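You operate a simulated robot arm through the tools that you are given. There is no shell and no other tool. Be economical: measure what you need, move in short steps, check, and stop when the job is done.

Carry out the task below with a simulated robot arm. There is one attempt and no reset: what you move stays moved.

TASK
Clamp the purple-ended block and brush a patch of paste on its top.
Fine: the block lies in the flat vice already; pale green paste from the blue pot, by the small brush with the green back, on the bare steel of the top; the brush goes back to its spot; leave the stop and the other blocks. Set down upright: small brush with the green back. A coat counts when it lies all over at full strength: go over it till it gets no stronger.

It is judged by the outcome, as a careful person would: the job done as asked, and still so three seconds after it is handed in. It fails if anything else is knocked over, pushed out of place, dropped, spilled or broken.

THE ROBOT
A 6-joint arm with a two-finger parallel gripper, fixed in place. Base frame: the origin is at the foot of the arm, x ahead of it, y to its left, z up; the work surface is at about z = 0.868. Units: m, rad, N and s.
With the tool pointing down near the work surface it reaches from about 0.26 to 0.68 m from the base axis. Its first joint turns from -1.152 to 1.152 rad. Payload 2.9 kg.
The TCP is the grasp point between the finger pads, 0.03 m short of the fingertips. In the tool frame z runs along the fingers and y along their closing line. Largest opening 0.11 m; finger width 0.02, thickness 0.01; the body of the gripper, 0.048 by 0.112 m, starts 0.055 m behind the TCP.
Orientation is that of the tool frame in the base frame, as a unit quaternion [x, y, z, w]. With the fingers straight down and closing along the base's y, the tool's x points along the base's -x, its y along +y and its z along -z.

THE INTERFACE
- The arm moves only by the tool servo_tool. Its argument "deltas" is a list that holds one entry, the list of rows, each a list of 7 numbers: the shift along the tool's x, y, z in m, then the turn, a rotation vector about the tool's x, y, z in rad, then the closure, from 0 (fully open) to 1 (shut). In form: [[[dx, dy, dz, rx, ry, rz, hand], ...]]. A call has 1 to 12 rows; each row shifts and turns the commanded pose from where the row before left it, along the tool's axes as they then stand. A row lasts 0.2 s, in which the tool goes at most 0.05 m and 0.15 rad; a call with a longer step from one row to the next is refused whole, and so is a gripper value outside its range. A pose out of reach is approached as far as the arm can. The call stops where the force on the tool passes 40 N (or 10 N more than at its start, if that is more) or the arm is blocked; 0.2 s more then pass. The fingers move at their own pace (about 0.108 m/s each) and stop on an object; they squeeze with about 23 N. The grip force told is the motor's: it shows also when the fingers shut on nothing. Time passes only in rows, and 0.2 s behind the last, so rows that do not move let the fingers close. It gives the time, the measured TCP pose, the force on the tool (base axes), the opening and the grip force at its end, in the units of the frame above (readings bear some noise), with the torque about the TCP (base axes, N m) and any sound that the robot's microphone picked up.
- Cameras (640 x 400 px; columns grow to the right, rows downward): "scene" is fixed at [0.0856, 0.4397, 1.389]; the picture's right is [-0.68, -0.74, 0.00], its down [-0.37, 0.34, -0.86] and it looks along [0.63, -0.58, -0.51] (base axes); focal length 338 px, centre (320, 200). "wrist" rides on the gripper at [0.072, 0.017, -0.103] in the tool frame; the picture's right is [-0.23, 0.97, 0.00], its down [-0.76, -0.18, -0.62] and it looks along [-0.61, -0.14, 0.78] (tool axes); focal length 222 px, centre (320, 200). There is no depth. A picture from a camera that has moved, and an enlarged one, comes with that camera's place and axes in the base frame and with its lens.
- snapshot(camera): a new picture of that camera. The clock stands still meanwhile.
- zoom(camera, box): a new picture of the part [left, top, right, bottom] of that camera's present view, enlarged. The clock stands still meanwhile.
- hand_in(): hands the job in; it is judged then, once.

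Go step by step. Nothing tells you positions but the pictures and the camera data: compare them with the known pose of the tool, close in by small moves and look again before you grip or let go. The budget is 120 turns and 64 pictures, counting those below and the enlarged ones. Unless the task says otherwise, let go and move clear before handing in, and close with one line.

The tools are called after "Emit:" as a command line: name --argument value ..., lists and objects as JSON in quotes. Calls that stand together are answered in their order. servo_tool: Moves the arm, as the interface text tells. Its arguments: {"type":"object","properties":{"deltas":{"type":"array"}},"required":["deltas"]} The other tools are called the same way: snapshot (camera) takes a picture; zoom (camera, box) takes an enlarged picture of a part of a camera's view; hand_in () hands the job in.

At the start:

```text
time_s: 0.0
ee_pos: [0.3424, -0.1061, 1.1829]
tool_rot: [0.0, 1.0, -0.001, 0.0]
wrist_force: [-0.1, 0.5, -0.4]
moment: [0.01, 0.03, -0.03]
gripper_width: 0.1098
finger_force: 0.1
```

scene: 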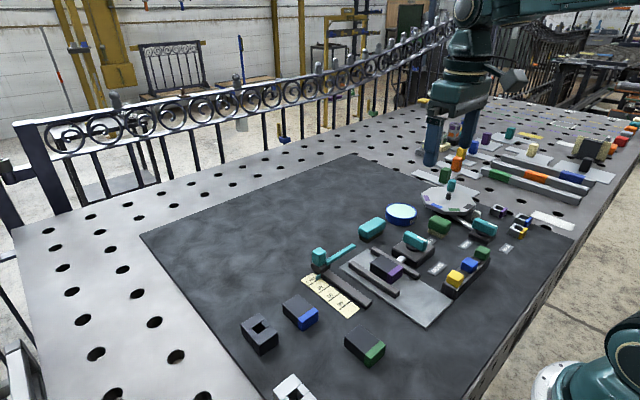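
wrist: 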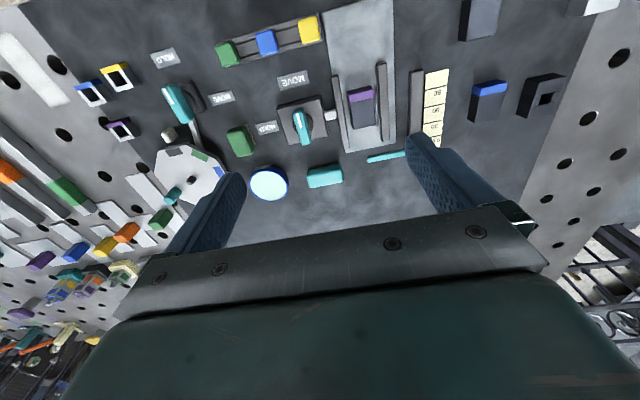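

I see a flat vice with the purple-ended block, levers with teal handles, a blue-rimmed pot, and some brushes. I'll look closer before moving.

Emit:
zoom --camera "scene" --box '[300, 180, 460, 330]'

Emit:
zoom --camera "scene" --box '[400, 170, 560, 270]'

Emit:
zoom --camera "wrist" --box '[220, 60, 460, 210]'

Emit:
zoom --camera "wrist" --box '[70, 20, 310, 220]'

```text
2.67 times, centred on (380, 255) of scene
camera zoom: at [0.0856, 0.4397, 1.389], right [-0.68, -0.74, 0.0], down [-0.37, 0.34, -0.86], along [0.63, -0.58, -0.51], focal length 900 px, centre (160, 53)
```

zoom: 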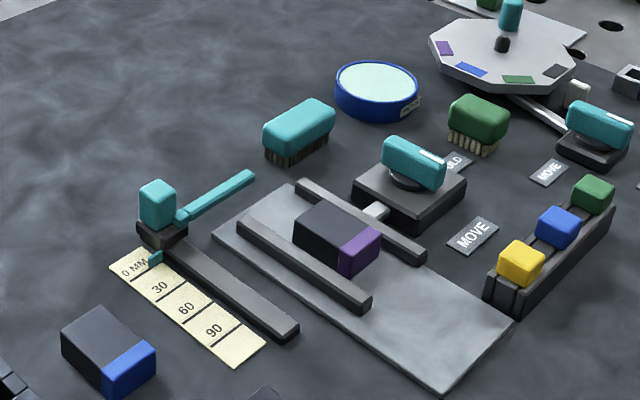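

```text
4.00 times, centred on (480, 220) of scene
camera zoom: at [0.0856, 0.4397, 1.389], right [-0.68, -0.74, 0.0], down [-0.37, 0.34, -0.86], along [0.63, -0.58, -0.51], focal length 1350 px, centre (-320, 120)
```

zoom: 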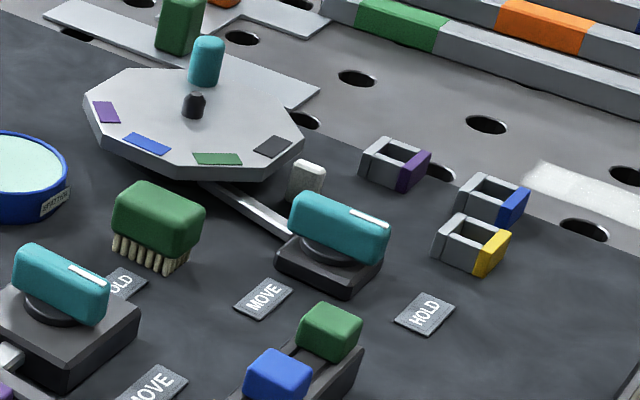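

```text
2.67 times, centred on (340, 135) of wrist
camera zoom: at [0.2708, -0.0899, 1.2855], right [0.23, 0.97, 0.0], down [0.76, -0.18, 0.62], along [0.61, -0.14, -0.78], focal length 592 px, centre (267, 373)
```

zoom: 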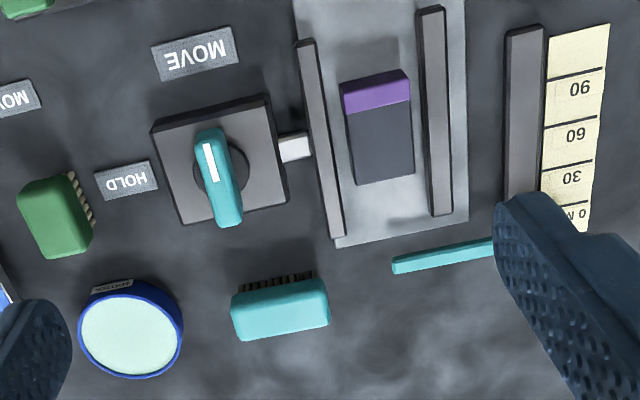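

```text
2.00 times, centred on (190, 120) of wrist
camera zoom: at [0.2708, -0.0899, 1.2855], right [0.23, 0.97, 0.0], down [0.76, -0.18, 0.62], along [0.61, -0.14, -0.78], focal length 444 px, centre (580, 360)
```

zoom: 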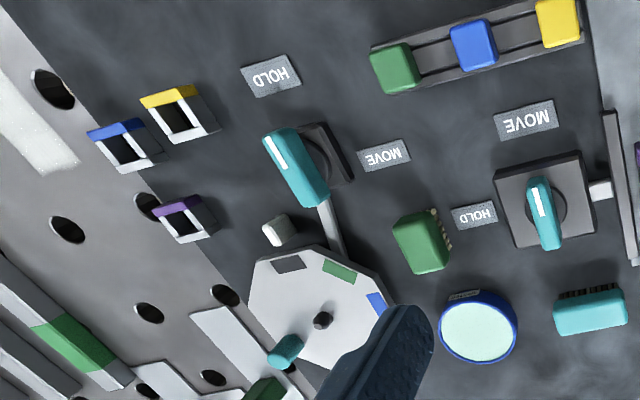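

The vice knob (mark on MOVE) is near (0.40, -0.148), the block near (0.397, -0.046), the green brush near (0.40, -0.265) and the pot near (0.50, -0.25). I'll move over the vice knob, narrow the fingers, and look.

Emit:
servo_tool --deltas '[[[-0.0116, -0.0084, 0.0326, 0, 0, 0, 0.2], [-0.0116, -0.0084, 0.0326, 0, 0, 0, 0.4], [-0.0116, -0.0084, 0.0326, 0, 0, 0, 0.5], [-0.0116, -0.0084, 0.0326, 0, 0, 0, 0.5], [-0.0116, -0.0084, 0.0326, 0, 0, 0, 0.5]]]'

Emit:
snapshot --camera "wrist"

Emit:
zoom --camera "scene" --box '[330, 190, 490, 290]'

```text
time_s: 1.2
ee_pos: [0.3997, -0.147, 1.0179]
tool_rot: [0.0, 1.0, 0.001, 0.0]
wrist_force: [0.6, 0.4, -0.9]
moment: [-0.01, 0.03, -0.01]
gripper_width: 0.0549
finger_force: 0.1
```

```text
57 pictures are left
camera wrist: at [0.3281, -0.1314, 1.1219], right [0.23, 0.97, 0.0], down [0.76, -0.18, 0.62], along [0.61, -0.14, -0.78], focal length 222 px, centre (320, 200)
```

wrist: 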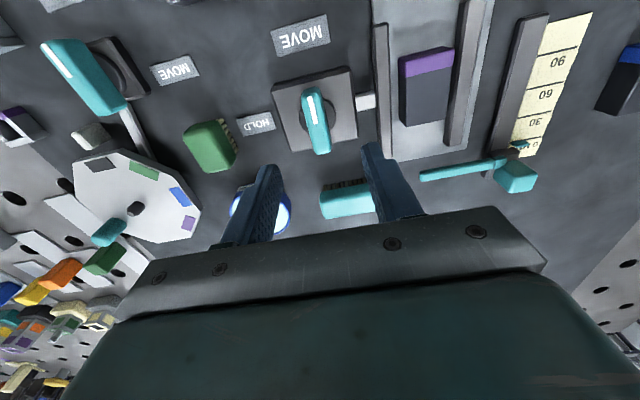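

```text
4.00 times, centred on (410, 240) of scene
camera zoom: at [0.0856, 0.4397, 1.389], right [-0.68, -0.74, 0.0], down [-0.37, 0.34, -0.86], along [0.63, -0.58, -0.51], focal length 1350 px, centre (-40, 40)
```

zoom: 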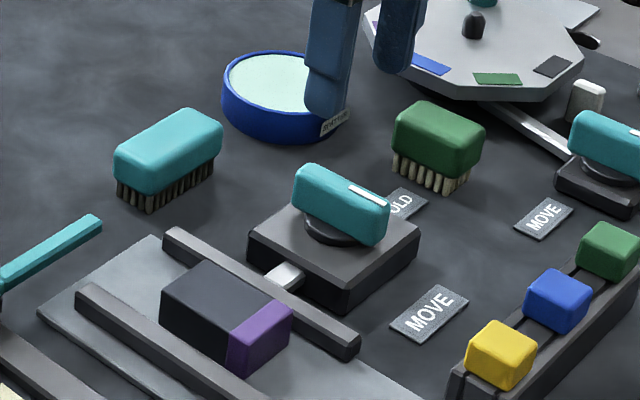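

The vice handle lies along x, centred near (0.398, -0.151) with its top at about 0.91. I'll lower over it and close.

Emit:
servo_tool --deltas '[[[0.001, -0.002, 0.03, 0, 0, 0, 0.55], [0.001, -0.002, 0.03, 0, 0, 0, 0.6], [0, 0, 0.02, 0, 0, 0, 0.6], [0, 0, 0.014, 0, 0, 0, 0.6]]]'

Emit:
snapshot --camera "wrist"

Emit:
zoom --camera "scene" --box '[330, 190, 490, 290]'

```text
time_s: 2.2
ee_pos: [0.3983, -0.1514, 0.9237]
tool_rot: [0.0, 1.0, 0.0, -0.001]
wrist_force: [0.4, 0.1, -0.9]
moment: [-0.01, 0.0, 0.01]
gripper_width: 0.0439
finger_force: 0.1
```

```text
55 pictures are left
camera wrist: at [0.3256, -0.135, 1.0281], right [0.23, 0.97, 0.0], down [0.76, -0.18, 0.62], along [0.61, -0.14, -0.78], focal length 222 px, centre (320, 200)
```

wrist: 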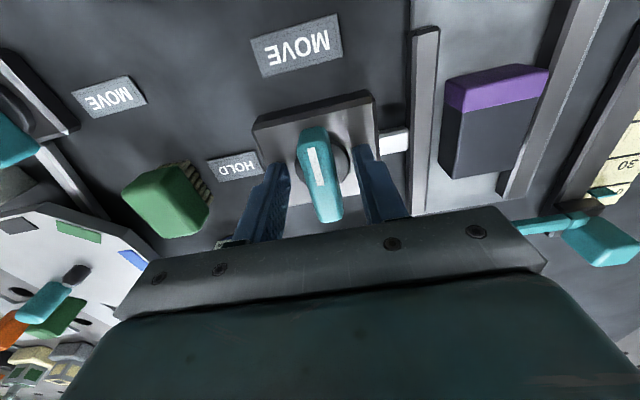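

```text
4.00 times, centred on (410, 240) of scene
camera zoom: at [0.0856, 0.4397, 1.389], right [-0.68, -0.74, 0.0], down [-0.37, 0.34, -0.86], along [0.63, -0.58, -0.51], focal length 1350 px, centre (-40, 40)
```

zoom: 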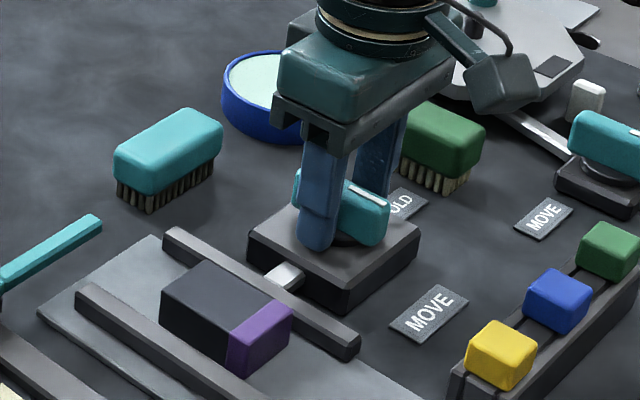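

The fingers straddle the handle well. I'll close on it.

Emit:
servo_tool --deltas '[[[0.001, 0, 0.004, 0, 0, 0, 0.8], [0, 0, 0, 0, 0, 0, 1], [0, 0, 0, 0, 0, 0, 1]]]'

```text
time_s: 3.0
ee_pos: [0.3975, -0.1501, 0.9221]
tool_rot: [0.0, 1.0, 0.001, 0.0]
wrist_force: [0.6, 12.2, 15.8]
moment: [0.05, 0.82, 0.03]
gripper_width: 0.0176
finger_force: 44.7
```

The grip is on, but the tips press something below, so I'll lift 3 mm and begin turning toward HOLD.

Emit:
servo_tool --deltas '[[[0, -0.001, -0.003, 0, 0, 0, 1], [0, 0, 0, 0, 0, -0.1, 1], [0, 0, 0, 0, 0, -0.1, 1]]]'

```text
time_s: 3.9
ee_pos: [0.3978, -0.1524, 0.9221]
tool_rot: [-0.102, 0.995, 0.003, -0.001]
wrist_force: [4.1, 3.7, -3.8]
moment: [-1.1, 0.37, -0.02]
gripper_width: 0.0178
finger_force: 44.5
stopped in row 3: the force on the tool passed its limit at 40 N (the readings are from after the stop); the commanded pose is now the measured one
```

The turn began but the force limit tripped. I'll check whether the handle followed.

Emit:
zoom --camera "wrist" --box '[220, 80, 460, 230]'

Emit:
zoom --camera "scene" --box '[350, 200, 450, 280]'

```text
2.67 times, centred on (340, 155) of wrist
camera zoom: at [0.3231, -0.1502, 1.026], right [0.02, 1.0, 0.01], down [0.78, -0.02, 0.62], along [0.62, -0.01, -0.78], focal length 592 px, centre (267, 320)
```

zoom: 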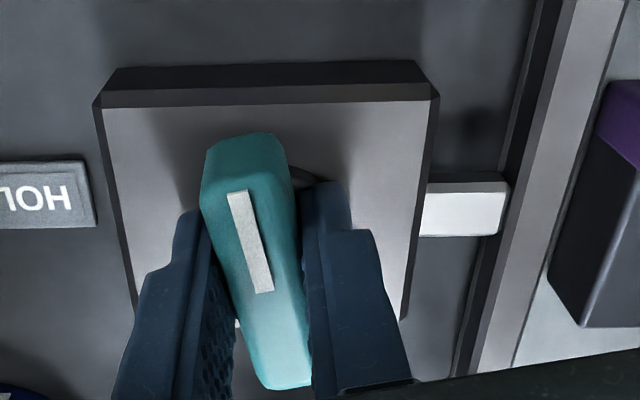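

```text
5.00 times, centred on (400, 240) of scene
camera zoom: at [0.0858, 0.4398, 1.389], right [-0.68, -0.74, 0.0], down [-0.37, 0.34, -0.86], along [0.63, -0.58, -0.51], focal length 1688 px, centre (-80, 0)
```

zoom: 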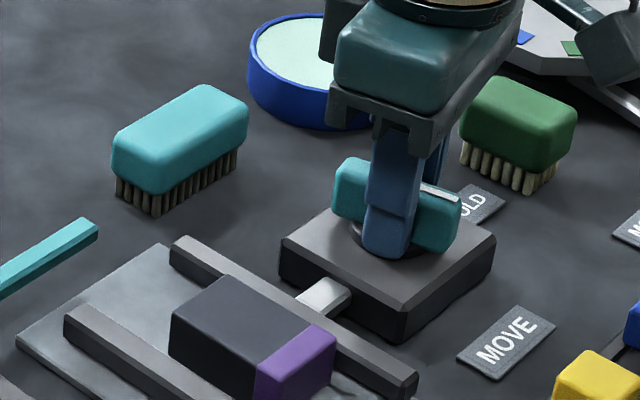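

The handle follows the tool. I'll continue in smaller steps with a slight lift.

Emit:
servo_tool --deltas '[[[0, 0, -0.001, 0, 0, -0.05, 1], [0, 0, 0, 0, 0, -0.05, 1], [0, 0, 0, 0, 0, -0.05, 1], [0, 0, 0, 0, 0, -0.05, 1], [0, 0, 0, 0, 0, -0.05, 1], [0, 0, 0, 0, 0, -0.05, 1]]]'

```text
time_s: 5.3
ee_pos: [0.3977, -0.1502, 0.9245]
tool_rot: [-0.249, 0.968, 0.003, 0.0]
wrist_force: [14.5, -4.5, -32.6]
moment: [-0.74, -0.45, -0.02]
gripper_width: 0.018
finger_force: 45.2
```

The tool is pulling up on the handle a bit, so I'll ease down 2 mm and continue the turn.

Emit:
servo_tool --deltas '[[[0, 0, 0.0015, 0, 0, 0, 1], [0, 0, 0, 0, 0, -0.05, 1], [0, 0, 0, 0, 0, -0.05, 1], [0, 0, 0, 0, 0, -0.05, 1], [0, 0, 0, 0, 0, -0.05, 1]]]'

```text
time_s: 6.5
ee_pos: [0.3982, -0.1521, 0.9237]
tool_rot: [-0.345, 0.938, 0.002, 0.0]
wrist_force: [2.4, -4.9, 10.1]
moment: [-1.47, 0.53, -0.03]
gripper_width: 0.0178
finger_force: 44.7
```

Turned 0.70 rad and the forces are small. I'll continue.

Emit:
servo_tool --deltas '[[[0, 0, 0, 0, 0, -0.06, 1], [0, 0, 0, 0, 0, -0.06, 1], [0, 0, 0, 0, 0, -0.06, 1], [0, 0, 0, 0, 0, -0.06, 1], [0, 0, 0, 0, 0, -0.06, 1], [0, 0, 0, 0, 0, -0.06, 1]]]'

```text
time_s: 7.9
ee_pos: [0.3987, -0.1525, 0.9226]
tool_rot: [-0.507, 0.862, 0.0, 0.002]
wrist_force: [13.1, -17.6, 12.6]
moment: [-0.9, 0.42, -0.1]
gripper_width: 0.0177
finger_force: 44.9
```

Emit:
servo_tool --deltas '[[[0, 0, 0, 0, 0, -0.06, 1], [0, 0, 0, 0, 0, -0.06, 1], [0, 0, 0, 0, 0, -0.06, 1], [0, 0, 0, 0, 0, -0.06, 1], [0, 0, 0, 0, 0, -0.06, 1]]]'

Emit:
zoom --camera "scene" --box '[350, 200, 450, 280]'

```text
time_s: 9.1
ee_pos: [0.3991, -0.1526, 0.9234]
tool_rot: [-0.631, 0.776, 0.0, 0.003]
wrist_force: [16.8, -23.3, 5.0]
moment: [0.76, 0.44, -0.01]
gripper_width: 0.0179
finger_force: 45.4
```

```text
5.00 times, centred on (400, 240) of scene
camera zoom: at [0.086, 0.4391, 1.3892], right [-0.68, -0.74, 0.0], down [-0.37, 0.34, -0.86], along [0.63, -0.58, -0.51], focal length 1688 px, centre (-80, 0)
```

zoom: 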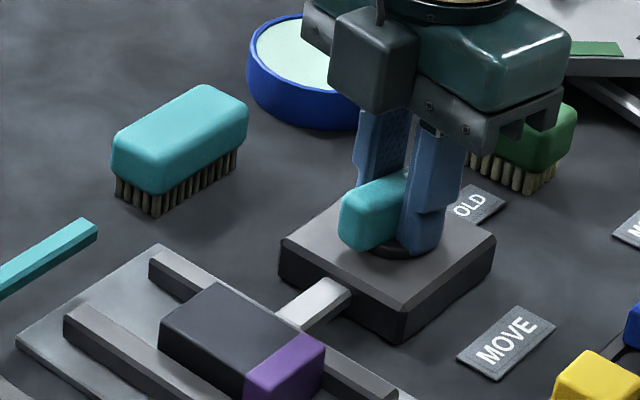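

The jaw is advancing onto the block. There's about 0.2 rad left.

Emit:
servo_tool --deltas '[[[0, 0, 0, 0, 0, -0.05, 1], [0, 0, 0, 0, 0, -0.05, 1], [0, 0, 0, 0, 0, -0.05, 1], [0, 0, 0, 0, 0, -0.06, 1], [0, 0, 0, 0, 0, 0, 1]]]'

Emit:
zoom --camera "scene" --box '[350, 200, 450, 280]'

```text
time_s: 10.3
ee_pos: [0.4009, -0.1532, 0.9222]
tool_rot: [0.708, -0.706, 0.0, -0.002]
wrist_force: [19.4, -26.1, -4.5]
moment: [0.5, 0.52, -0.36]
gripper_width: 0.0182
finger_force: 45.3
```

```text
5.00 times, centred on (400, 240) of scene
camera zoom: at [0.0862, 0.439, 1.3892], right [-0.68, -0.74, 0.0], down [-0.37, 0.34, -0.86], along [0.63, -0.58, -0.51], focal length 1688 px, centre (-80, 0)
```

zoom: 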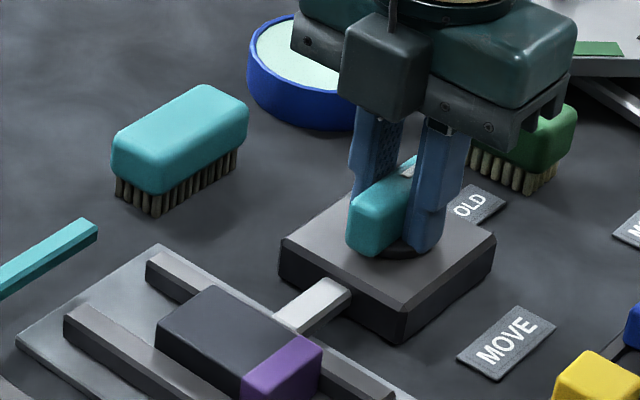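

The handle is at 90°. I'll release, rise, and check.

Emit:
servo_tool --deltas '[[[0, 0, 0, 0, 0, 0, 0.7], [0, 0, 0, 0, 0, 0, 0.6], [0, 0, -0.03, 0, 0, 0, 0.6], [0, 0, -0.04, 0, 0, 0, 0.6], [0, 0, -0.04, 0, 0, 0, 0.6]]]'

Emit:
zoom --camera "scene" --box '[350, 200, 450, 280]'

Emit:
snapshot --camera "wrist"

```text
time_s: 11.5
ee_pos: [0.3985, -0.1527, 1.0325]
tool_rot: [0.709, -0.706, -0.003, 0.0]
wrist_force: [0.4, 0.6, 0.5]
moment: [0.02, 0.01, 0.0]
gripper_width: 0.0442
finger_force: 0.0
```

```text
5.00 times, centred on (400, 240) of scene
camera zoom: at [0.0856, 0.4397, 1.389], right [-0.68, -0.74, 0.0], down [-0.37, 0.34, -0.86], along [0.63, -0.58, -0.51], focal length 1688 px, centre (-80, 0)
```

zoom: 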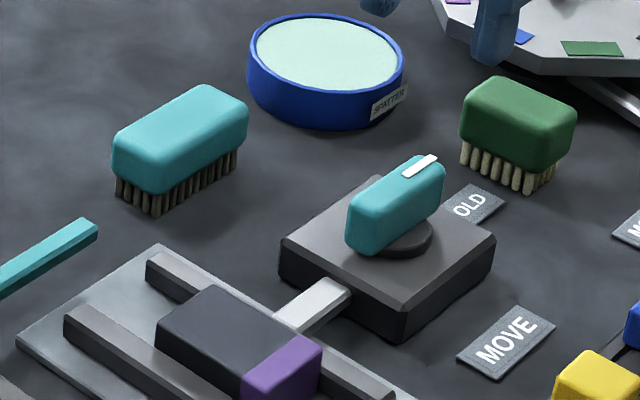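

```text
48 pictures are left
camera wrist: at [0.3813, -0.2262, 1.1356], right [-0.97, 0.22, 0.0], down [0.18, 0.76, 0.63], along [0.14, 0.61, -0.78], focal length 222 px, centre (320, 200)
```

wrist: 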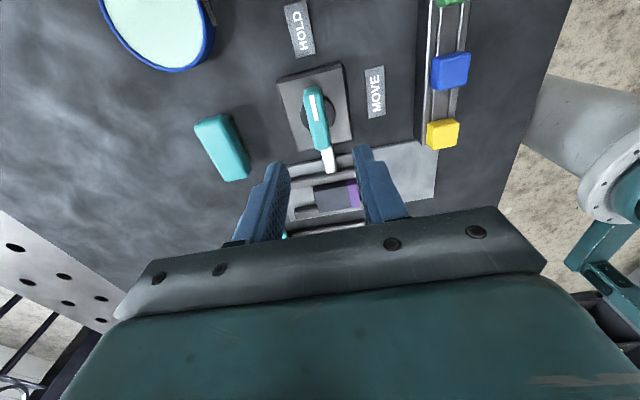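

The vice knob is on HOLD and the jaw is pressed against the block. Next I'll turn the gripper back and go over the green brush.

Emit:
servo_tool --deltas '[[[0.05, 0, 0, 0, 0, 0, 0.4], [0.05, 0, 0, 0, 0, 0, 0.4], [0, 0, 0, 0, 0, 0.149, 0.4], [0, 0, 0, 0, 0, 0.149, 0.4], [0, 0, 0, 0, 0, 0.149, 0.4], [0, 0, 0, 0, 0, 0.149, 0.4], [0, 0, 0, 0, 0, 0.149, 0.4], [0, 0, 0, 0, 0, 0.149, 0.4], [0, 0, 0, 0, 0, 0.149, 0.4], [0, 0, 0, 0, 0, 0.149, 0.4], [0, 0, 0, 0, 0, 0.149, 0.4], [0, 0, 0, 0, 0, 0.149, 0.4]]]'

Emit:
snapshot --camera "wrist"

```text
time_s: 14.1
ee_pos: [0.3981, -0.2524, 1.0324]
tool_rot: [-0.041, 0.999, 0.003, -0.001]
wrist_force: [-1.0, -0.8, -1.0]
moment: [-0.01, -0.02, 0.0]
gripper_width: 0.0663
finger_force: 0.1
```

```text
47 pictures are left
camera wrist: at [0.3241, -0.2426, 1.1355], right [0.15, 0.99, 0.01], down [0.78, -0.12, 0.62], along [0.61, -0.09, -0.78], focal length 222 px, centre (320, 200)
```

wrist: 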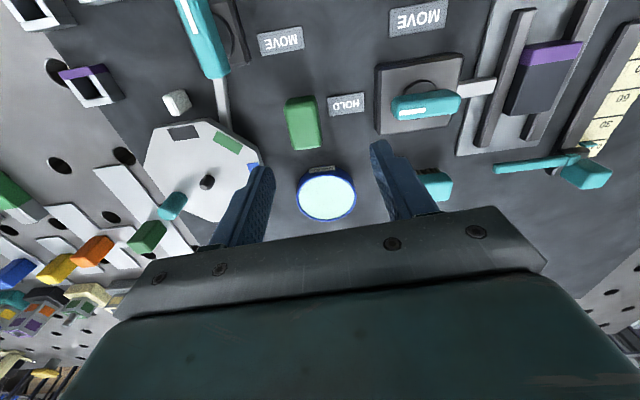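

The green brush sits near (0.400, -0.271), roughly along x, about 5 x 2.8 cm. I'll align and lower partway.

Emit:
servo_tool --deltas '[[[0, 0, 0, 0, 0, 0.08, 0.4], [-0.002, -0.0186, 0.01, 0, 0, 0, 0.4], [0, 0, 0.03, 0, 0, 0, 0.4], [0, 0, 0.03, 0, 0, 0, 0.4], [0, 0, 0.02, 0, 0, 0, 0.4]]]'

Emit:
snapshot --camera "wrist"

Emit:
zoom --camera "scene" --box '[390, 180, 490, 260]'

```text
time_s: 15.3
ee_pos: [0.4003, -0.2695, 0.9403]
tool_rot: [-0.001, 1.0, 0.002, -0.002]
wrist_force: [0.1, -0.3, 0.3]
moment: [-0.01, 0.01, 0.01]
gripper_width: 0.0662
finger_force: 0.1
```

```text
46 pictures are left
camera wrist: at [0.327, -0.2538, 1.0439], right [0.22, 0.97, 0.01], down [0.76, -0.18, 0.62], along [0.61, -0.13, -0.78], focal length 222 px, centre (320, 200)
```

wrist: 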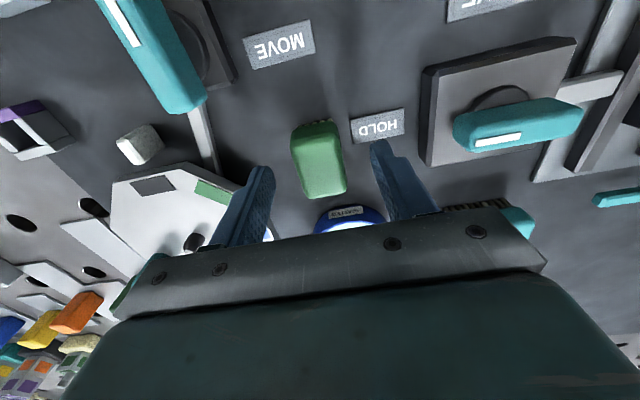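

```text
5.00 times, centred on (440, 220) of scene
camera zoom: at [0.0856, 0.4397, 1.389], right [-0.68, -0.74, 0.0], down [-0.37, 0.34, -0.86], along [0.63, -0.58, -0.51], focal length 1688 px, centre (-280, 100)
```

zoom: 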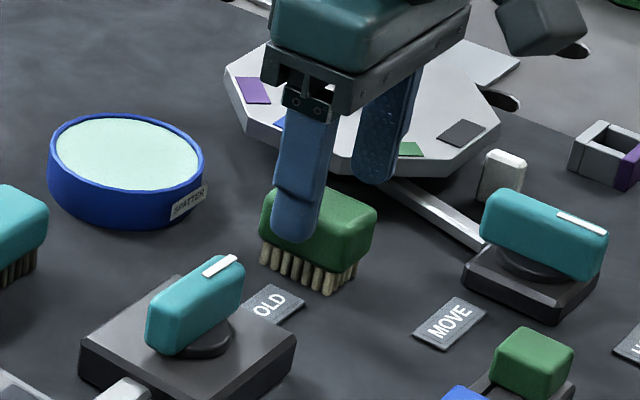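

The brush is centred between the fingers. I'll lower to the back and grip.

Emit:
servo_tool --deltas '[[[0, 0, 0.015, 0, 0, 0, 0.4], [0, 0, 0.011, 0, 0, 0, 0.5], [0, 0, 0, 0, 0, 0, 0.7], [0, 0, 0, 0, 0, 0, 1], [0, 0, 0, 0, 0, 0, 1]]]'

Emit:
zoom --camera "scene" --box '[390, 180, 490, 260]'

```text
time_s: 16.5
ee_pos: [0.3996, -0.2689, 0.9162]
tool_rot: [-0.002, 1.0, 0.003, -0.001]
wrist_force: [0.7, 0.4, 1.6]
moment: [-0.06, -0.03, -0.01]
gripper_width: 0.0332
finger_force: 22.7
```

```text
5.00 times, centred on (440, 220) of scene
camera zoom: at [0.0856, 0.4397, 1.389], right [-0.68, -0.74, 0.0], down [-0.37, 0.34, -0.86], along [0.63, -0.58, -0.51], focal length 1688 px, centre (-280, 100)
```

zoom: 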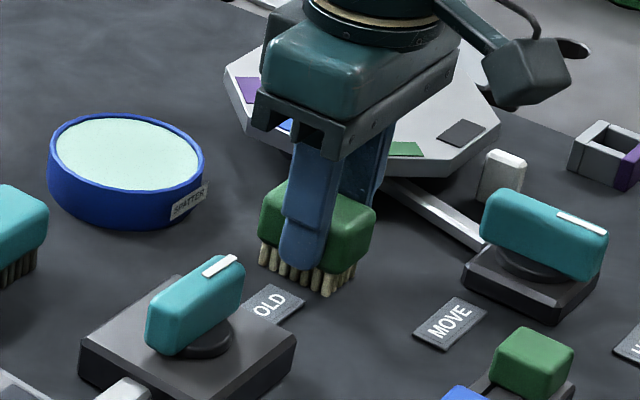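

The brush is gripped at (0.3996, -0.2689, 0.916). I'll lift it straight up and travel near the pot.

Emit:
servo_tool --deltas '[[[0, 0, -0.02, 0, 0, 0, 1], [0, 0, -0.03, 0, 0, 0, 1], [0, 0, -0.03, 0, 0, 0, 1], [-0.035, 0.003, 0, 0, 0, 0, 1], [-0.035, 0.003, 0, 0, 0, 0, 1], [-0.035, 0.003, 0, 0, 0, 0, 1]]]'

Emit:
snapshot --camera "wrist"

Emit:
zoom --camera "scene" --box '[350, 160, 450, 240]'

```text
time_s: 17.9
ee_pos: [0.5042, -0.2627, 0.9941]
tool_rot: [-0.002, 1.0, 0.002, -0.001]
wrist_force: [-0.1, -0.1, 0.7]
moment: [0.01, 0.0, 0.01]
gripper_width: 0.0333
finger_force: 23.2
```

```text
43 pictures are left
camera wrist: at [0.4332, -0.2471, 1.0986], right [0.22, 0.97, 0.0], down [0.76, -0.18, 0.62], along [0.61, -0.13, -0.78], focal length 222 px, centre (320, 200)
```

wrist: 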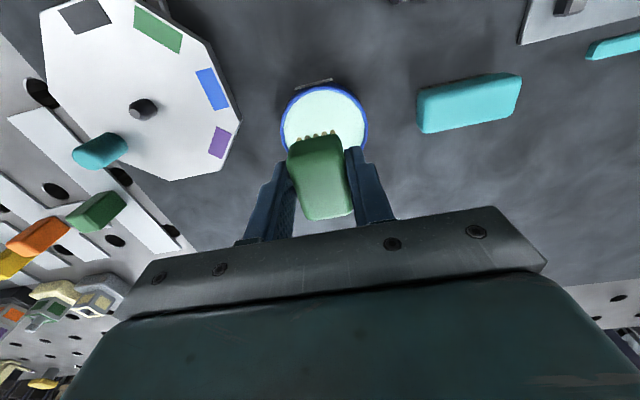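

```text
5.00 times, centred on (400, 200) of scene
camera zoom: at [0.0857, 0.4397, 1.389], right [-0.68, -0.74, 0.0], down [-0.37, 0.34, -0.86], along [0.63, -0.58, -0.51], focal length 1688 px, centre (-80, 200)
```

zoom: 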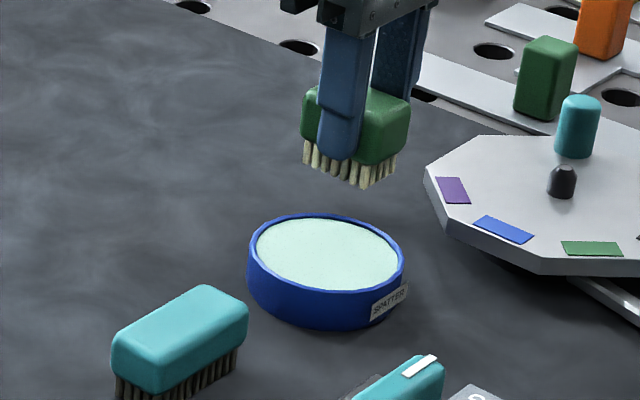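

The pot centre is about (0.507, -0.256) with its rim near z 0.896. I'll shift over it, lower to just above the rim and check.

Emit:
servo_tool --deltas '[[[-0.003, 0.0065, 0.01, 0, 0, 0, 1], [0, 0, 0.015, 0, 0, 0, 1], [0, 0, 0.012, 0, 0, 0, 1]]]'

Emit:
zoom --camera "wrist" --box '[220, 80, 440, 230]'

Emit:
zoom --camera "scene" --box '[350, 160, 450, 240]'

```text
time_s: 18.7
ee_pos: [0.5083, -0.254, 0.9587]
tool_rot: [-0.002, 1.0, 0.003, -0.001]
wrist_force: [0.7, 0.4, -0.6]
moment: [-0.01, 0.0, -0.01]
gripper_width: 0.0333
finger_force: 23.0
```

```text
2.67 times, centred on (330, 155) of wrist
camera zoom: at [0.4358, -0.2396, 1.0619], right [0.22, 0.97, 0.0], down [0.76, -0.18, 0.62], along [0.61, -0.13, -0.78], focal length 592 px, centre (293, 320)
```

zoom: 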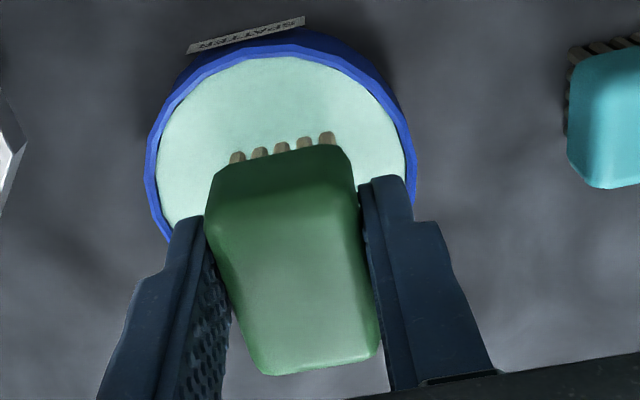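

```text
5.00 times, centred on (400, 200) of scene
camera zoom: at [0.0857, 0.4397, 1.389], right [-0.68, -0.74, 0.0], down [-0.37, 0.34, -0.86], along [0.63, -0.58, -0.51], focal length 1688 px, centre (-80, 200)
```

zoom: 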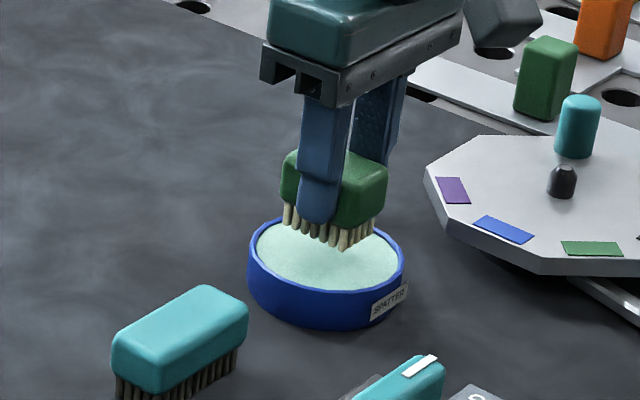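

The brush is nearly centred. I'll shift 4 mm back and lower slowly into the paste.

Emit:
servo_tool --deltas '[[[0.004, -0.002, 0.005, 0, 0, 0, 1], [0, 0, 0.006, 0, 0, 0, 1], [0, 0, 0.004, 0, 0, 0, 1], [0, 0, 0.003, 0, 0, 0, 1]]]'

Emit:
zoom --camera "scene" --box '[360, 180, 440, 240]'

```text
time_s: 19.7
ee_pos: [0.5043, -0.2555, 0.9402]
tool_rot: [-0.002, 1.0, 0.002, -0.002]
wrist_force: [0.0, 0.4, -0.7]
moment: [0.01, 0.0, -0.01]
gripper_width: 0.0333
finger_force: 22.5
```

```text
6.67 times, centred on (400, 210) of scene
camera zoom: at [0.0856, 0.4397, 1.389], right [-0.68, -0.74, 0.0], down [-0.37, 0.34, -0.86], along [0.63, -0.58, -0.51], focal length 2251 px, centre (-213, 133)
```

zoom: 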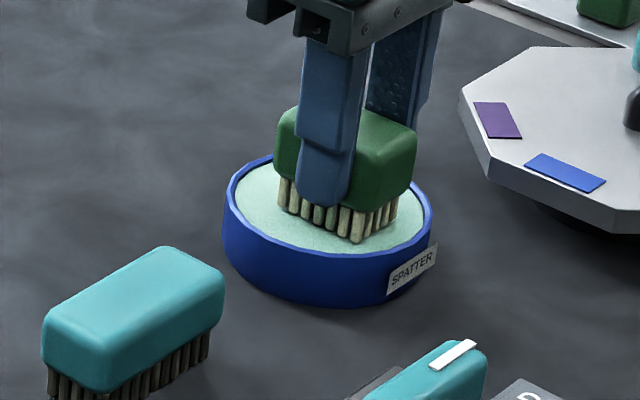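

Tips are about at the surface. I'll go down a few mm more, watching force.

Emit:
servo_tool --deltas '[[[0, 0, 0.003, 0, 0, 0, 1], [0, 0, 0.002, 0, 0, 0, 1], [0, 0, 0.002, 0, 0, 0, 1]]]'

Emit:
zoom --camera "scene" --box '[360, 180, 440, 240]'

```text
time_s: 20.5
ee_pos: [0.5041, -0.2554, 0.9348]
tool_rot: [-0.001, 1.0, 0.002, 0.002]
wrist_force: [-0.8, 0.0, 18.3]
moment: [-0.05, -0.04, 0.02]
gripper_width: 0.0335
finger_force: 22.7
```

```text
6.67 times, centred on (400, 210) of scene
camera zoom: at [0.0853, 0.4399, 1.389], right [-0.68, -0.74, 0.0], down [-0.37, 0.34, -0.86], along [0.63, -0.58, -0.51], focal length 2251 px, centre (-213, 133)
```

zoom: 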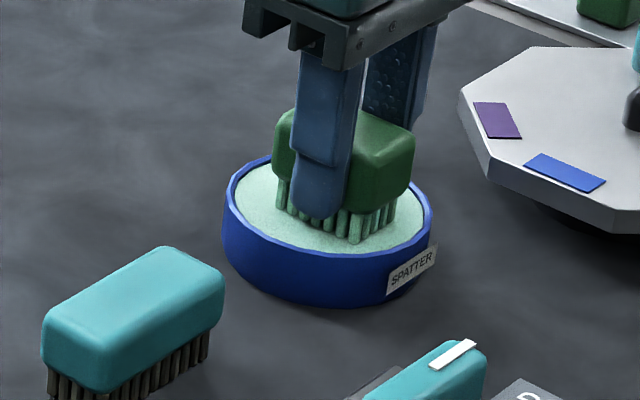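

The bristles have taken paste (green now), contact at TCP z≈0.935. I'll lift and carry the brush toward the block.

Emit:
servo_tool --deltas '[[[0, 0, -0.015, 0, 0, 0, 1], [0, 0, -0.03, 0, 0, 0, 1], [0, 0, -0.03, 0, 0, 0, 1], [0.014, 0.04, 0, 0, 0, 0, 1], [0.014, 0.04, 0, 0, 0, 0, 1], [0.014, 0.04, 0, 0, 0, 0, 1], [0.014, 0.04, 0, 0, 0, 0, 1], [0.012, 0.045, 0, 0, 0, 0, 1]]]'

Emit:
zoom --camera "wrist" --box '[200, 50, 440, 230]'

Emit:
zoom --camera "scene" --box '[340, 220, 440, 300]'

```text
time_s: 22.3
ee_pos: [0.4349, -0.0494, 1.0106]
tool_rot: [-0.002, 1.0, 0.002, -0.001]
wrist_force: [-0.6, -0.4, -0.8]
moment: [-0.01, -0.01, 0.0]
gripper_width: 0.0332
finger_force: 23.0
```

```text
2.22 times, centred on (320, 140) of wrist
camera zoom: at [0.3632, -0.0339, 1.113], right [0.22, 0.97, 0.0], down [0.76, -0.18, 0.62], along [0.61, -0.14, -0.78], focal length 494 px, centre (320, 333)
```

zoom: 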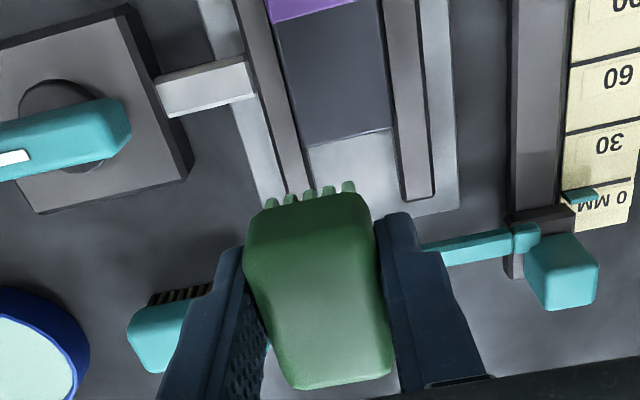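

```text
5.00 times, centred on (390, 260) of scene
camera zoom: at [0.0857, 0.4397, 1.389], right [-0.68, -0.74, 0.0], down [-0.37, 0.34, -0.86], along [0.63, -0.58, -0.51], focal length 1688 px, centre (-30, -100)
```

zoom: 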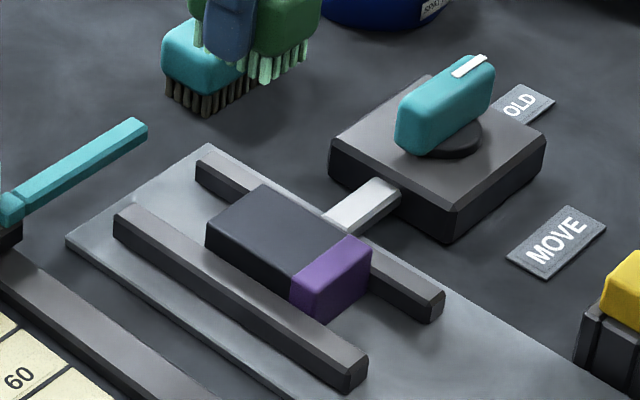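

Paste is loaded. Before brushing I want a straight-down view of the clamped block to confirm the jaws grip it, so I'll shift 4 cm outward for the camera.

Emit:
servo_tool --deltas '[[[-0.04, -0.003, -0.01, 0, 0, 0, 1], [0, 0, 0, 0, 0, 0, 1]]]'

Emit:
zoom --camera "wrist" --box '[240, 0, 400, 100]'

Emit:
zoom --camera "scene" --box '[360, 240, 420, 290]'

```text
time_s: 22.9
ee_pos: [0.4757, -0.0537, 1.0202]
tool_rot: [-0.002, 1.0, 0.003, -0.002]
wrist_force: [0.0, 0.4, -0.4]
moment: [-0.02, 0.01, -0.01]
gripper_width: 0.0335
finger_force: 23.5
```

```text
4.00 times, centred on (320, 50) of wrist
camera zoom: at [0.403, -0.0387, 1.1235], right [0.22, 0.97, 0.0], down [0.76, -0.18, 0.62], along [0.61, -0.13, -0.78], focal length 888 px, centre (320, 800)
```

zoom: 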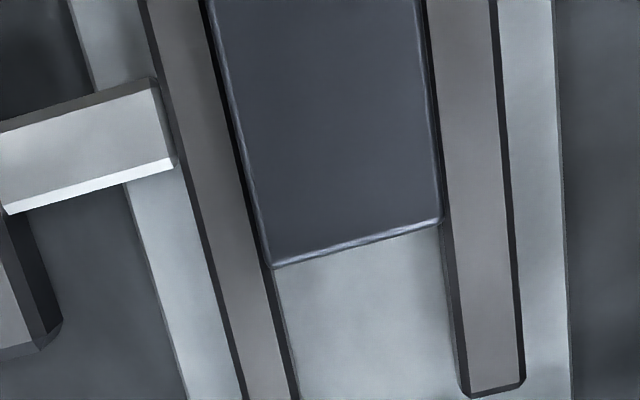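

```text
8.00 times, centred on (390, 265) of scene
camera zoom: at [0.0856, 0.4397, 1.389], right [-0.68, -0.74, 0.0], down [-0.37, 0.34, -0.86], along [0.63, -0.58, -0.51], focal length 2701 px, centre (-240, -320)
```

zoom: 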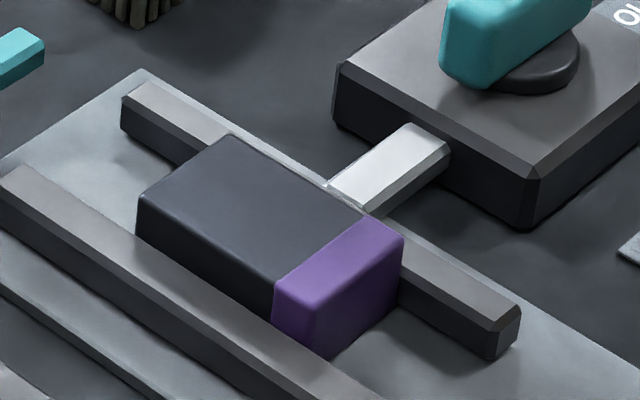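

The block is touching both jaws, so it's clamped. The bare steel spans x≈0.384–0.430, y≈-0.055 to -0.016, centre about (0.407, -0.0355). I'll take the brush there, staying just above the top.

Emit:
servo_tool --deltas '[[[0.024, 0.006, 0.005, 0, 0, 0, 1], [0.024, 0.006, 0.015, 0, 0, 0, 1], [0.0195, 0.006, 0.02, 0, 0, 0, 1], [0, 0, 0.02, 0, 0, 0, 1], [0, 0, 0, 0, 0, 0, 1]]]'

Emit:
zoom --camera "wrist" --box '[240, 50, 400, 170]'

Emit:
zoom --camera "scene" --box '[350, 220, 430, 290]'

```text
time_s: 24.1
ee_pos: [0.4083, -0.0368, 0.9595]
tool_rot: [-0.002, 1.0, 0.003, -0.001]
wrist_force: [0.1, 0.6, -0.8]
moment: [0.01, 0.02, -0.02]
gripper_width: 0.0336
finger_force: 22.8
```

```text
3.33 times, centred on (320, 110) of wrist
camera zoom: at [0.3347, -0.0218, 1.0632], right [0.22, 0.97, 0.0], down [0.76, -0.18, 0.62], along [0.61, -0.13, -0.78], focal length 740 px, centre (320, 500)
```

zoom: 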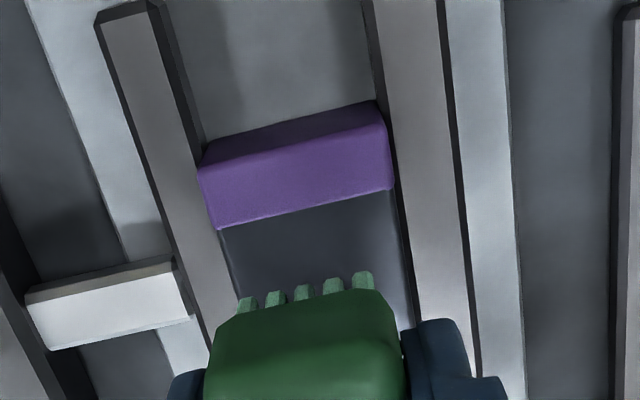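

```text
5.71 times, centred on (390, 255) of scene
camera zoom: at [0.0856, 0.4397, 1.389], right [-0.68, -0.74, 0.0], down [-0.37, 0.34, -0.86], along [0.63, -0.58, -0.51], focal length 1929 px, centre (-80, -114)
```

zoom: 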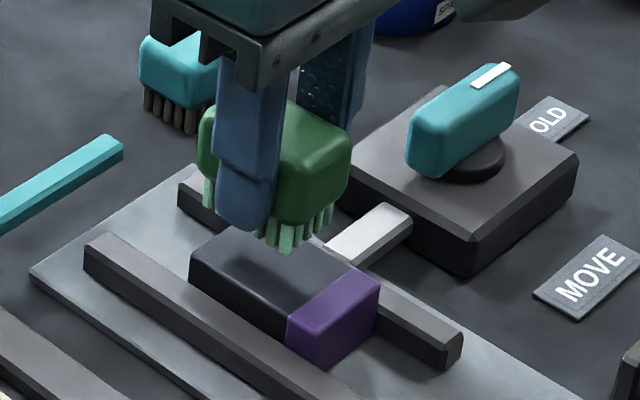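

The purple boundary is at x≈0.386 and the bristles cover about TCP ±0.0185 in x and ±0.013 in y. I'll lower gently onto the top.

Emit:
servo_tool --deltas '[[[-0.001, 0.001, 0.009, 0, 0, 0, 1], [0, 0, 0.003, 0, 0, 0, 1], [0, 0, 0.002, 0, 0, 0, 1], [0, 0, 0.002, 0, 0, 0, 1]]]'

```text
time_s: 25.1
ee_pos: [0.4084, -0.0349, 0.9438]
tool_rot: [-0.001, 1.0, 0.003, -0.001]
wrist_force: [0.0, 0.8, 0.4]
moment: [0.0, -0.02, 0.0]
gripper_width: 0.0332
finger_force: 22.4
```

Emit:
servo_tool --deltas '[[[0, 0, 0.002, 0, 0, 0, 1], [0, 0, 0.001, 0, 0, 0, 1], [0, 0, 0.001, 0, 0, 0, 1]]]'

Emit:
zoom --camera "scene" --box '[350, 220, 430, 290]'

```text
time_s: 25.9
ee_pos: [0.4092, -0.0361, 0.9407]
tool_rot: [-0.003, 1.0, 0.003, 0.0]
wrist_force: [-3.1, -0.1, 17.6]
moment: [-0.06, 0.01, 0.01]
gripper_width: 0.0335
finger_force: 22.3
```

```text
5.71 times, centred on (390, 255) of scene
camera zoom: at [0.0853, 0.4397, 1.389], right [-0.68, -0.74, 0.0], down [-0.37, 0.34, -0.86], along [0.63, -0.58, -0.51], focal length 1929 px, centre (-80, -114)
```

zoom: 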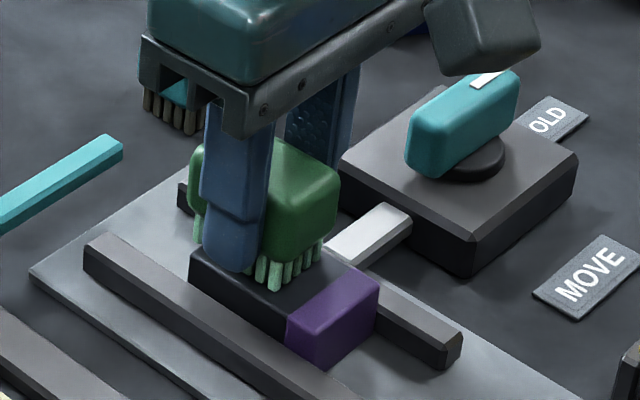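

It's in contact with about 17 N and the bristle edge still about 1 cm short of the purple boundary. I'll ease a bit and stroke across the width, stepping toward the boundary.

Emit:
servo_tool --deltas '[[[0, 0, -0.0006, 0, 0, 0, 1], [0, 0.01, 0, 0, 0, 0, 1], [0, -0.01, 0, 0, 0, 0, 1], [0, -0.01, 0, 0, 0, 0, 1], [0.005, 0, 0, 0, 0, 0, 1], [0, 0.01, 0, 0, 0, 0, 1], [0, 0.01, 0, 0, 0, 0, 1], [0.003, 0, 0, 0, 0, 0, 1], [0, -0.01, 0, 0, 0, 0, 1], [0, -0.01, 0, 0, 0, 0, 1]]]'

Emit:
zoom --camera "scene" --box '[360, 240, 420, 290]'

Emit:
zoom --camera "wrist" --box '[240, 50, 400, 170]'

```text
time_s: 28.1
ee_pos: [0.3998, -0.0455, 0.9404]
tool_rot: [-0.003, 1.0, 0.003, -0.001]
wrist_force: [-0.9, 4.0, 10.9]
moment: [0.12, -0.2, 0.07]
gripper_width: 0.0333
finger_force: 22.6
```

```text
8.00 times, centred on (390, 265) of scene
camera zoom: at [0.0855, 0.4399, 1.389], right [-0.68, -0.74, 0.0], down [-0.37, 0.34, -0.86], along [0.63, -0.58, -0.51], focal length 2701 px, centre (-240, -320)
```

zoom: 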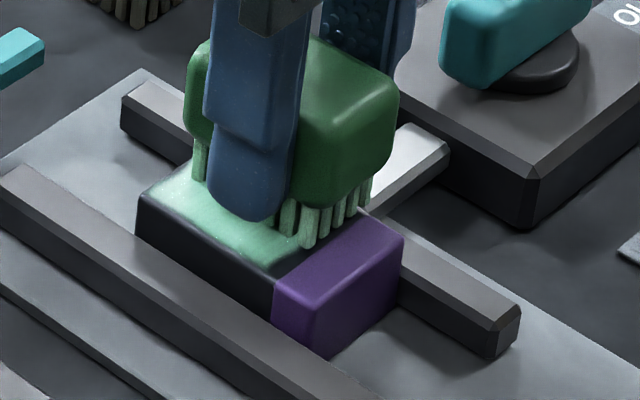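

```text
3.33 times, centred on (320, 110) of wrist
camera zoom: at [0.3274, -0.0296, 1.0438], right [0.22, 0.97, 0.01], down [0.76, -0.18, 0.62], along [0.61, -0.13, -0.78], focal length 740 px, centre (320, 500)
```

zoom: 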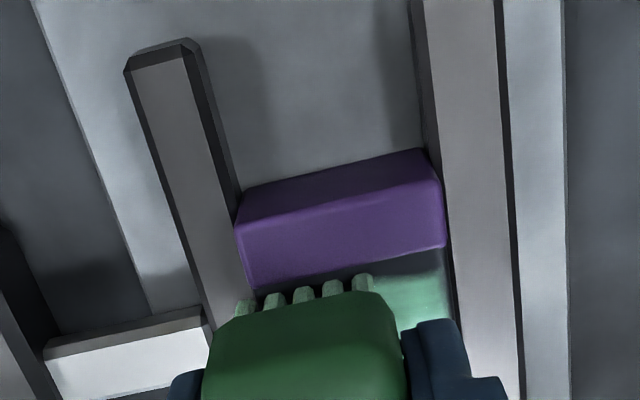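

Paste is going on. A thin strip remains near the purple and the +y edge, so I'll extend the strokes slightly and work over the whole area.

Emit:
servo_tool --deltas '[[[0.0025, 0, 0, 0, 0, 0, 1], [0, 0.012, 0, 0, 0, 0, 1], [0, 0.012, 0, 0, 0, 0, 1], [0, -0.012, 0, 0, 0, 0, 1], [0, -0.012, 0, 0, 0, 0, 1], [-0.008, 0, 0, 0, 0, 0, 1], [0, 0.012, 0, 0, 0, 0, 1], [0, 0.012, 0, 0, 0, 0, 1], [-0.006, 0, 0, 0, 0, 0, 1], [0, -0.012, 0, 0, 0, 0, 1], [0, -0.012, 0, 0, 0, 0, 1]]]'

Emit:
zoom --camera "scene" --box '[360, 240, 420, 290]'

Emit:
zoom --camera "wrist" --box '[240, 50, 400, 170]'

```text
time_s: 30.5
ee_pos: [0.4117, -0.0456, 0.9411]
tool_rot: [-0.002, 1.0, 0.002, -0.001]
wrist_force: [0.3, -0.9, -0.3]
moment: [0.02, 0.03, 0.0]
gripper_width: 0.0336
finger_force: 22.6
```

```text
8.00 times, centred on (390, 265) of scene
camera zoom: at [0.0856, 0.4397, 1.389], right [-0.68, -0.74, 0.0], down [-0.37, 0.34, -0.86], along [0.63, -0.58, -0.51], focal length 2701 px, centre (-240, -320)
```

zoom: 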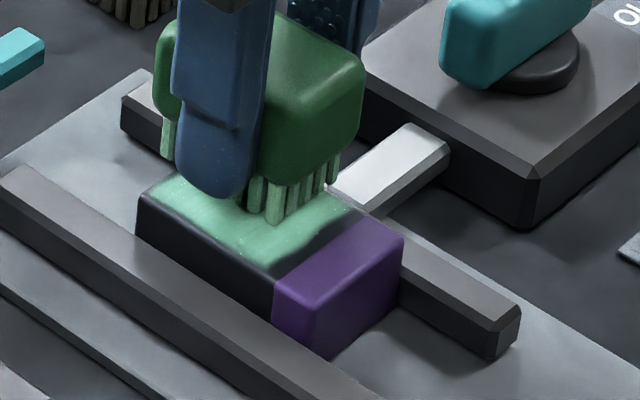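

```text
3.33 times, centred on (320, 110) of wrist
camera zoom: at [0.3387, -0.0299, 1.0442], right [0.22, 0.97, 0.0], down [0.76, -0.18, 0.62], along [0.61, -0.13, -0.78], focal length 740 px, centre (320, 500)
```

zoom: 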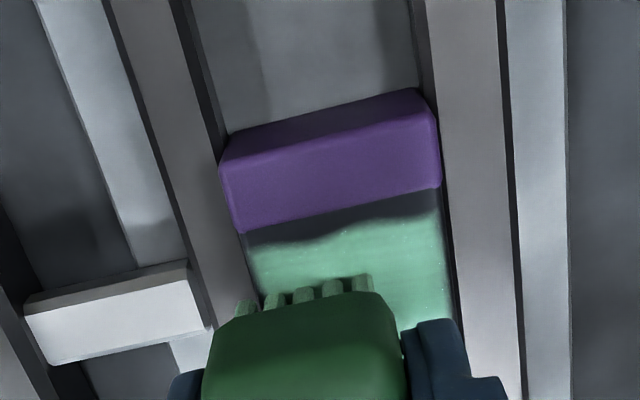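

Contact got light, so I'll press 1.2 mm more and go over it again, extending 3 mm nearer the purple boundary.

Emit:
servo_tool --deltas '[[[0, 0, 0.0012, 0, 0, 0, 1], [0, 0.012, 0, 0, 0, 0, 1], [0, 0.0125, 0, 0, 0, 0, 1], [0.006, 0, 0, 0, 0, 0, 1], [0, -0.012, 0, 0, 0, 0, 1], [0, -0.0125, 0, 0, 0, 0, 1], [0.006, 0, 0, 0, 0, 0, 1], [0, 0.012, 0, 0, 0, 0, 1], [0, 0.0125, 0, 0, 0, 0, 1], [0.0045, 0, 0, 0, 0, 0, 1], [0, -0.012, 0, 0, 0, 0, 1], [0, -0.0125, 0, 0, 0, 0, 1]]]'

Emit:
zoom --camera "wrist" --box '[240, 50, 400, 170]'

```text
time_s: 33.1
ee_pos: [0.3934, -0.0471, 0.9384]
tool_rot: [-0.003, 1.0, 0.003, -0.003]
wrist_force: [-0.8, 0.4, -0.1]
moment: [-0.01, -0.01, 0.0]
gripper_width: 0.0332
finger_force: 23.3
```

```text
3.33 times, centred on (320, 110) of wrist
camera zoom: at [0.3219, -0.0316, 1.0422], right [0.22, 0.97, 0.0], down [0.77, -0.18, 0.62], along [0.6, -0.13, -0.79], focal length 740 px, centre (320, 500)
```

zoom: 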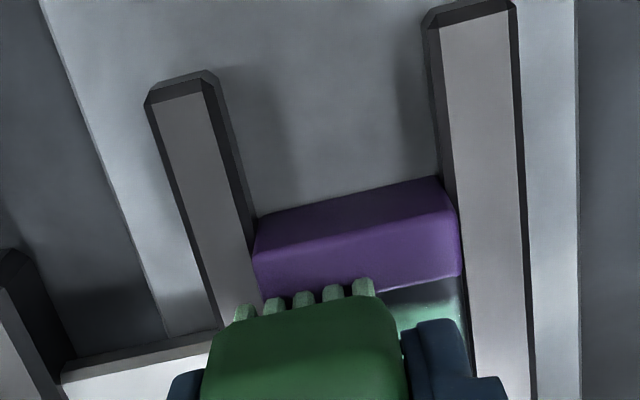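

The force reads zero, so the brush has probably ridden up slightly in the fingers. I'll back off 1 mm and lower in small steps to find contact again.

Emit:
servo_tool --deltas '[[[-0.001, 0.002, 0.0008, 0, 0, 0, 1], [0, 0, 0.0008, 0, 0, 0, 1]]]'

Emit:
zoom --camera "scene" --box '[360, 230, 420, 280]'

```text
time_s: 33.7
ee_pos: [0.3966, -0.0441, 0.939]
tool_rot: [-0.002, 1.0, 0.003, -0.001]
wrist_force: [-5.2, -4.0, 15.3]
moment: [-0.13, 0.18, 0.01]
gripper_width: 0.0333
finger_force: 22.8
```

```text
8.00 times, centred on (390, 255) of scene
camera zoom: at [0.0853, 0.4396, 1.3891], right [-0.68, -0.74, 0.0], down [-0.37, 0.34, -0.86], along [0.63, -0.58, -0.51], focal length 2701 px, centre (-240, -240)
```

zoom: 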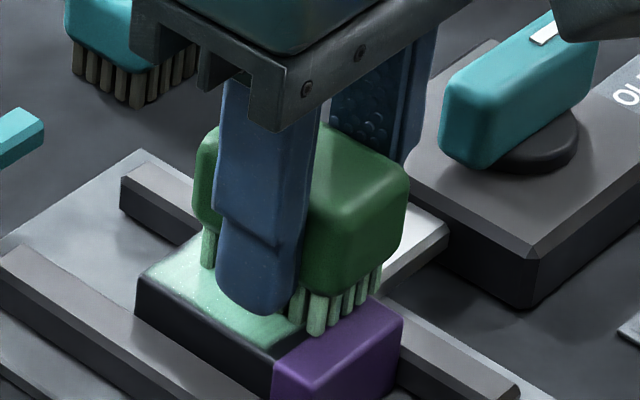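

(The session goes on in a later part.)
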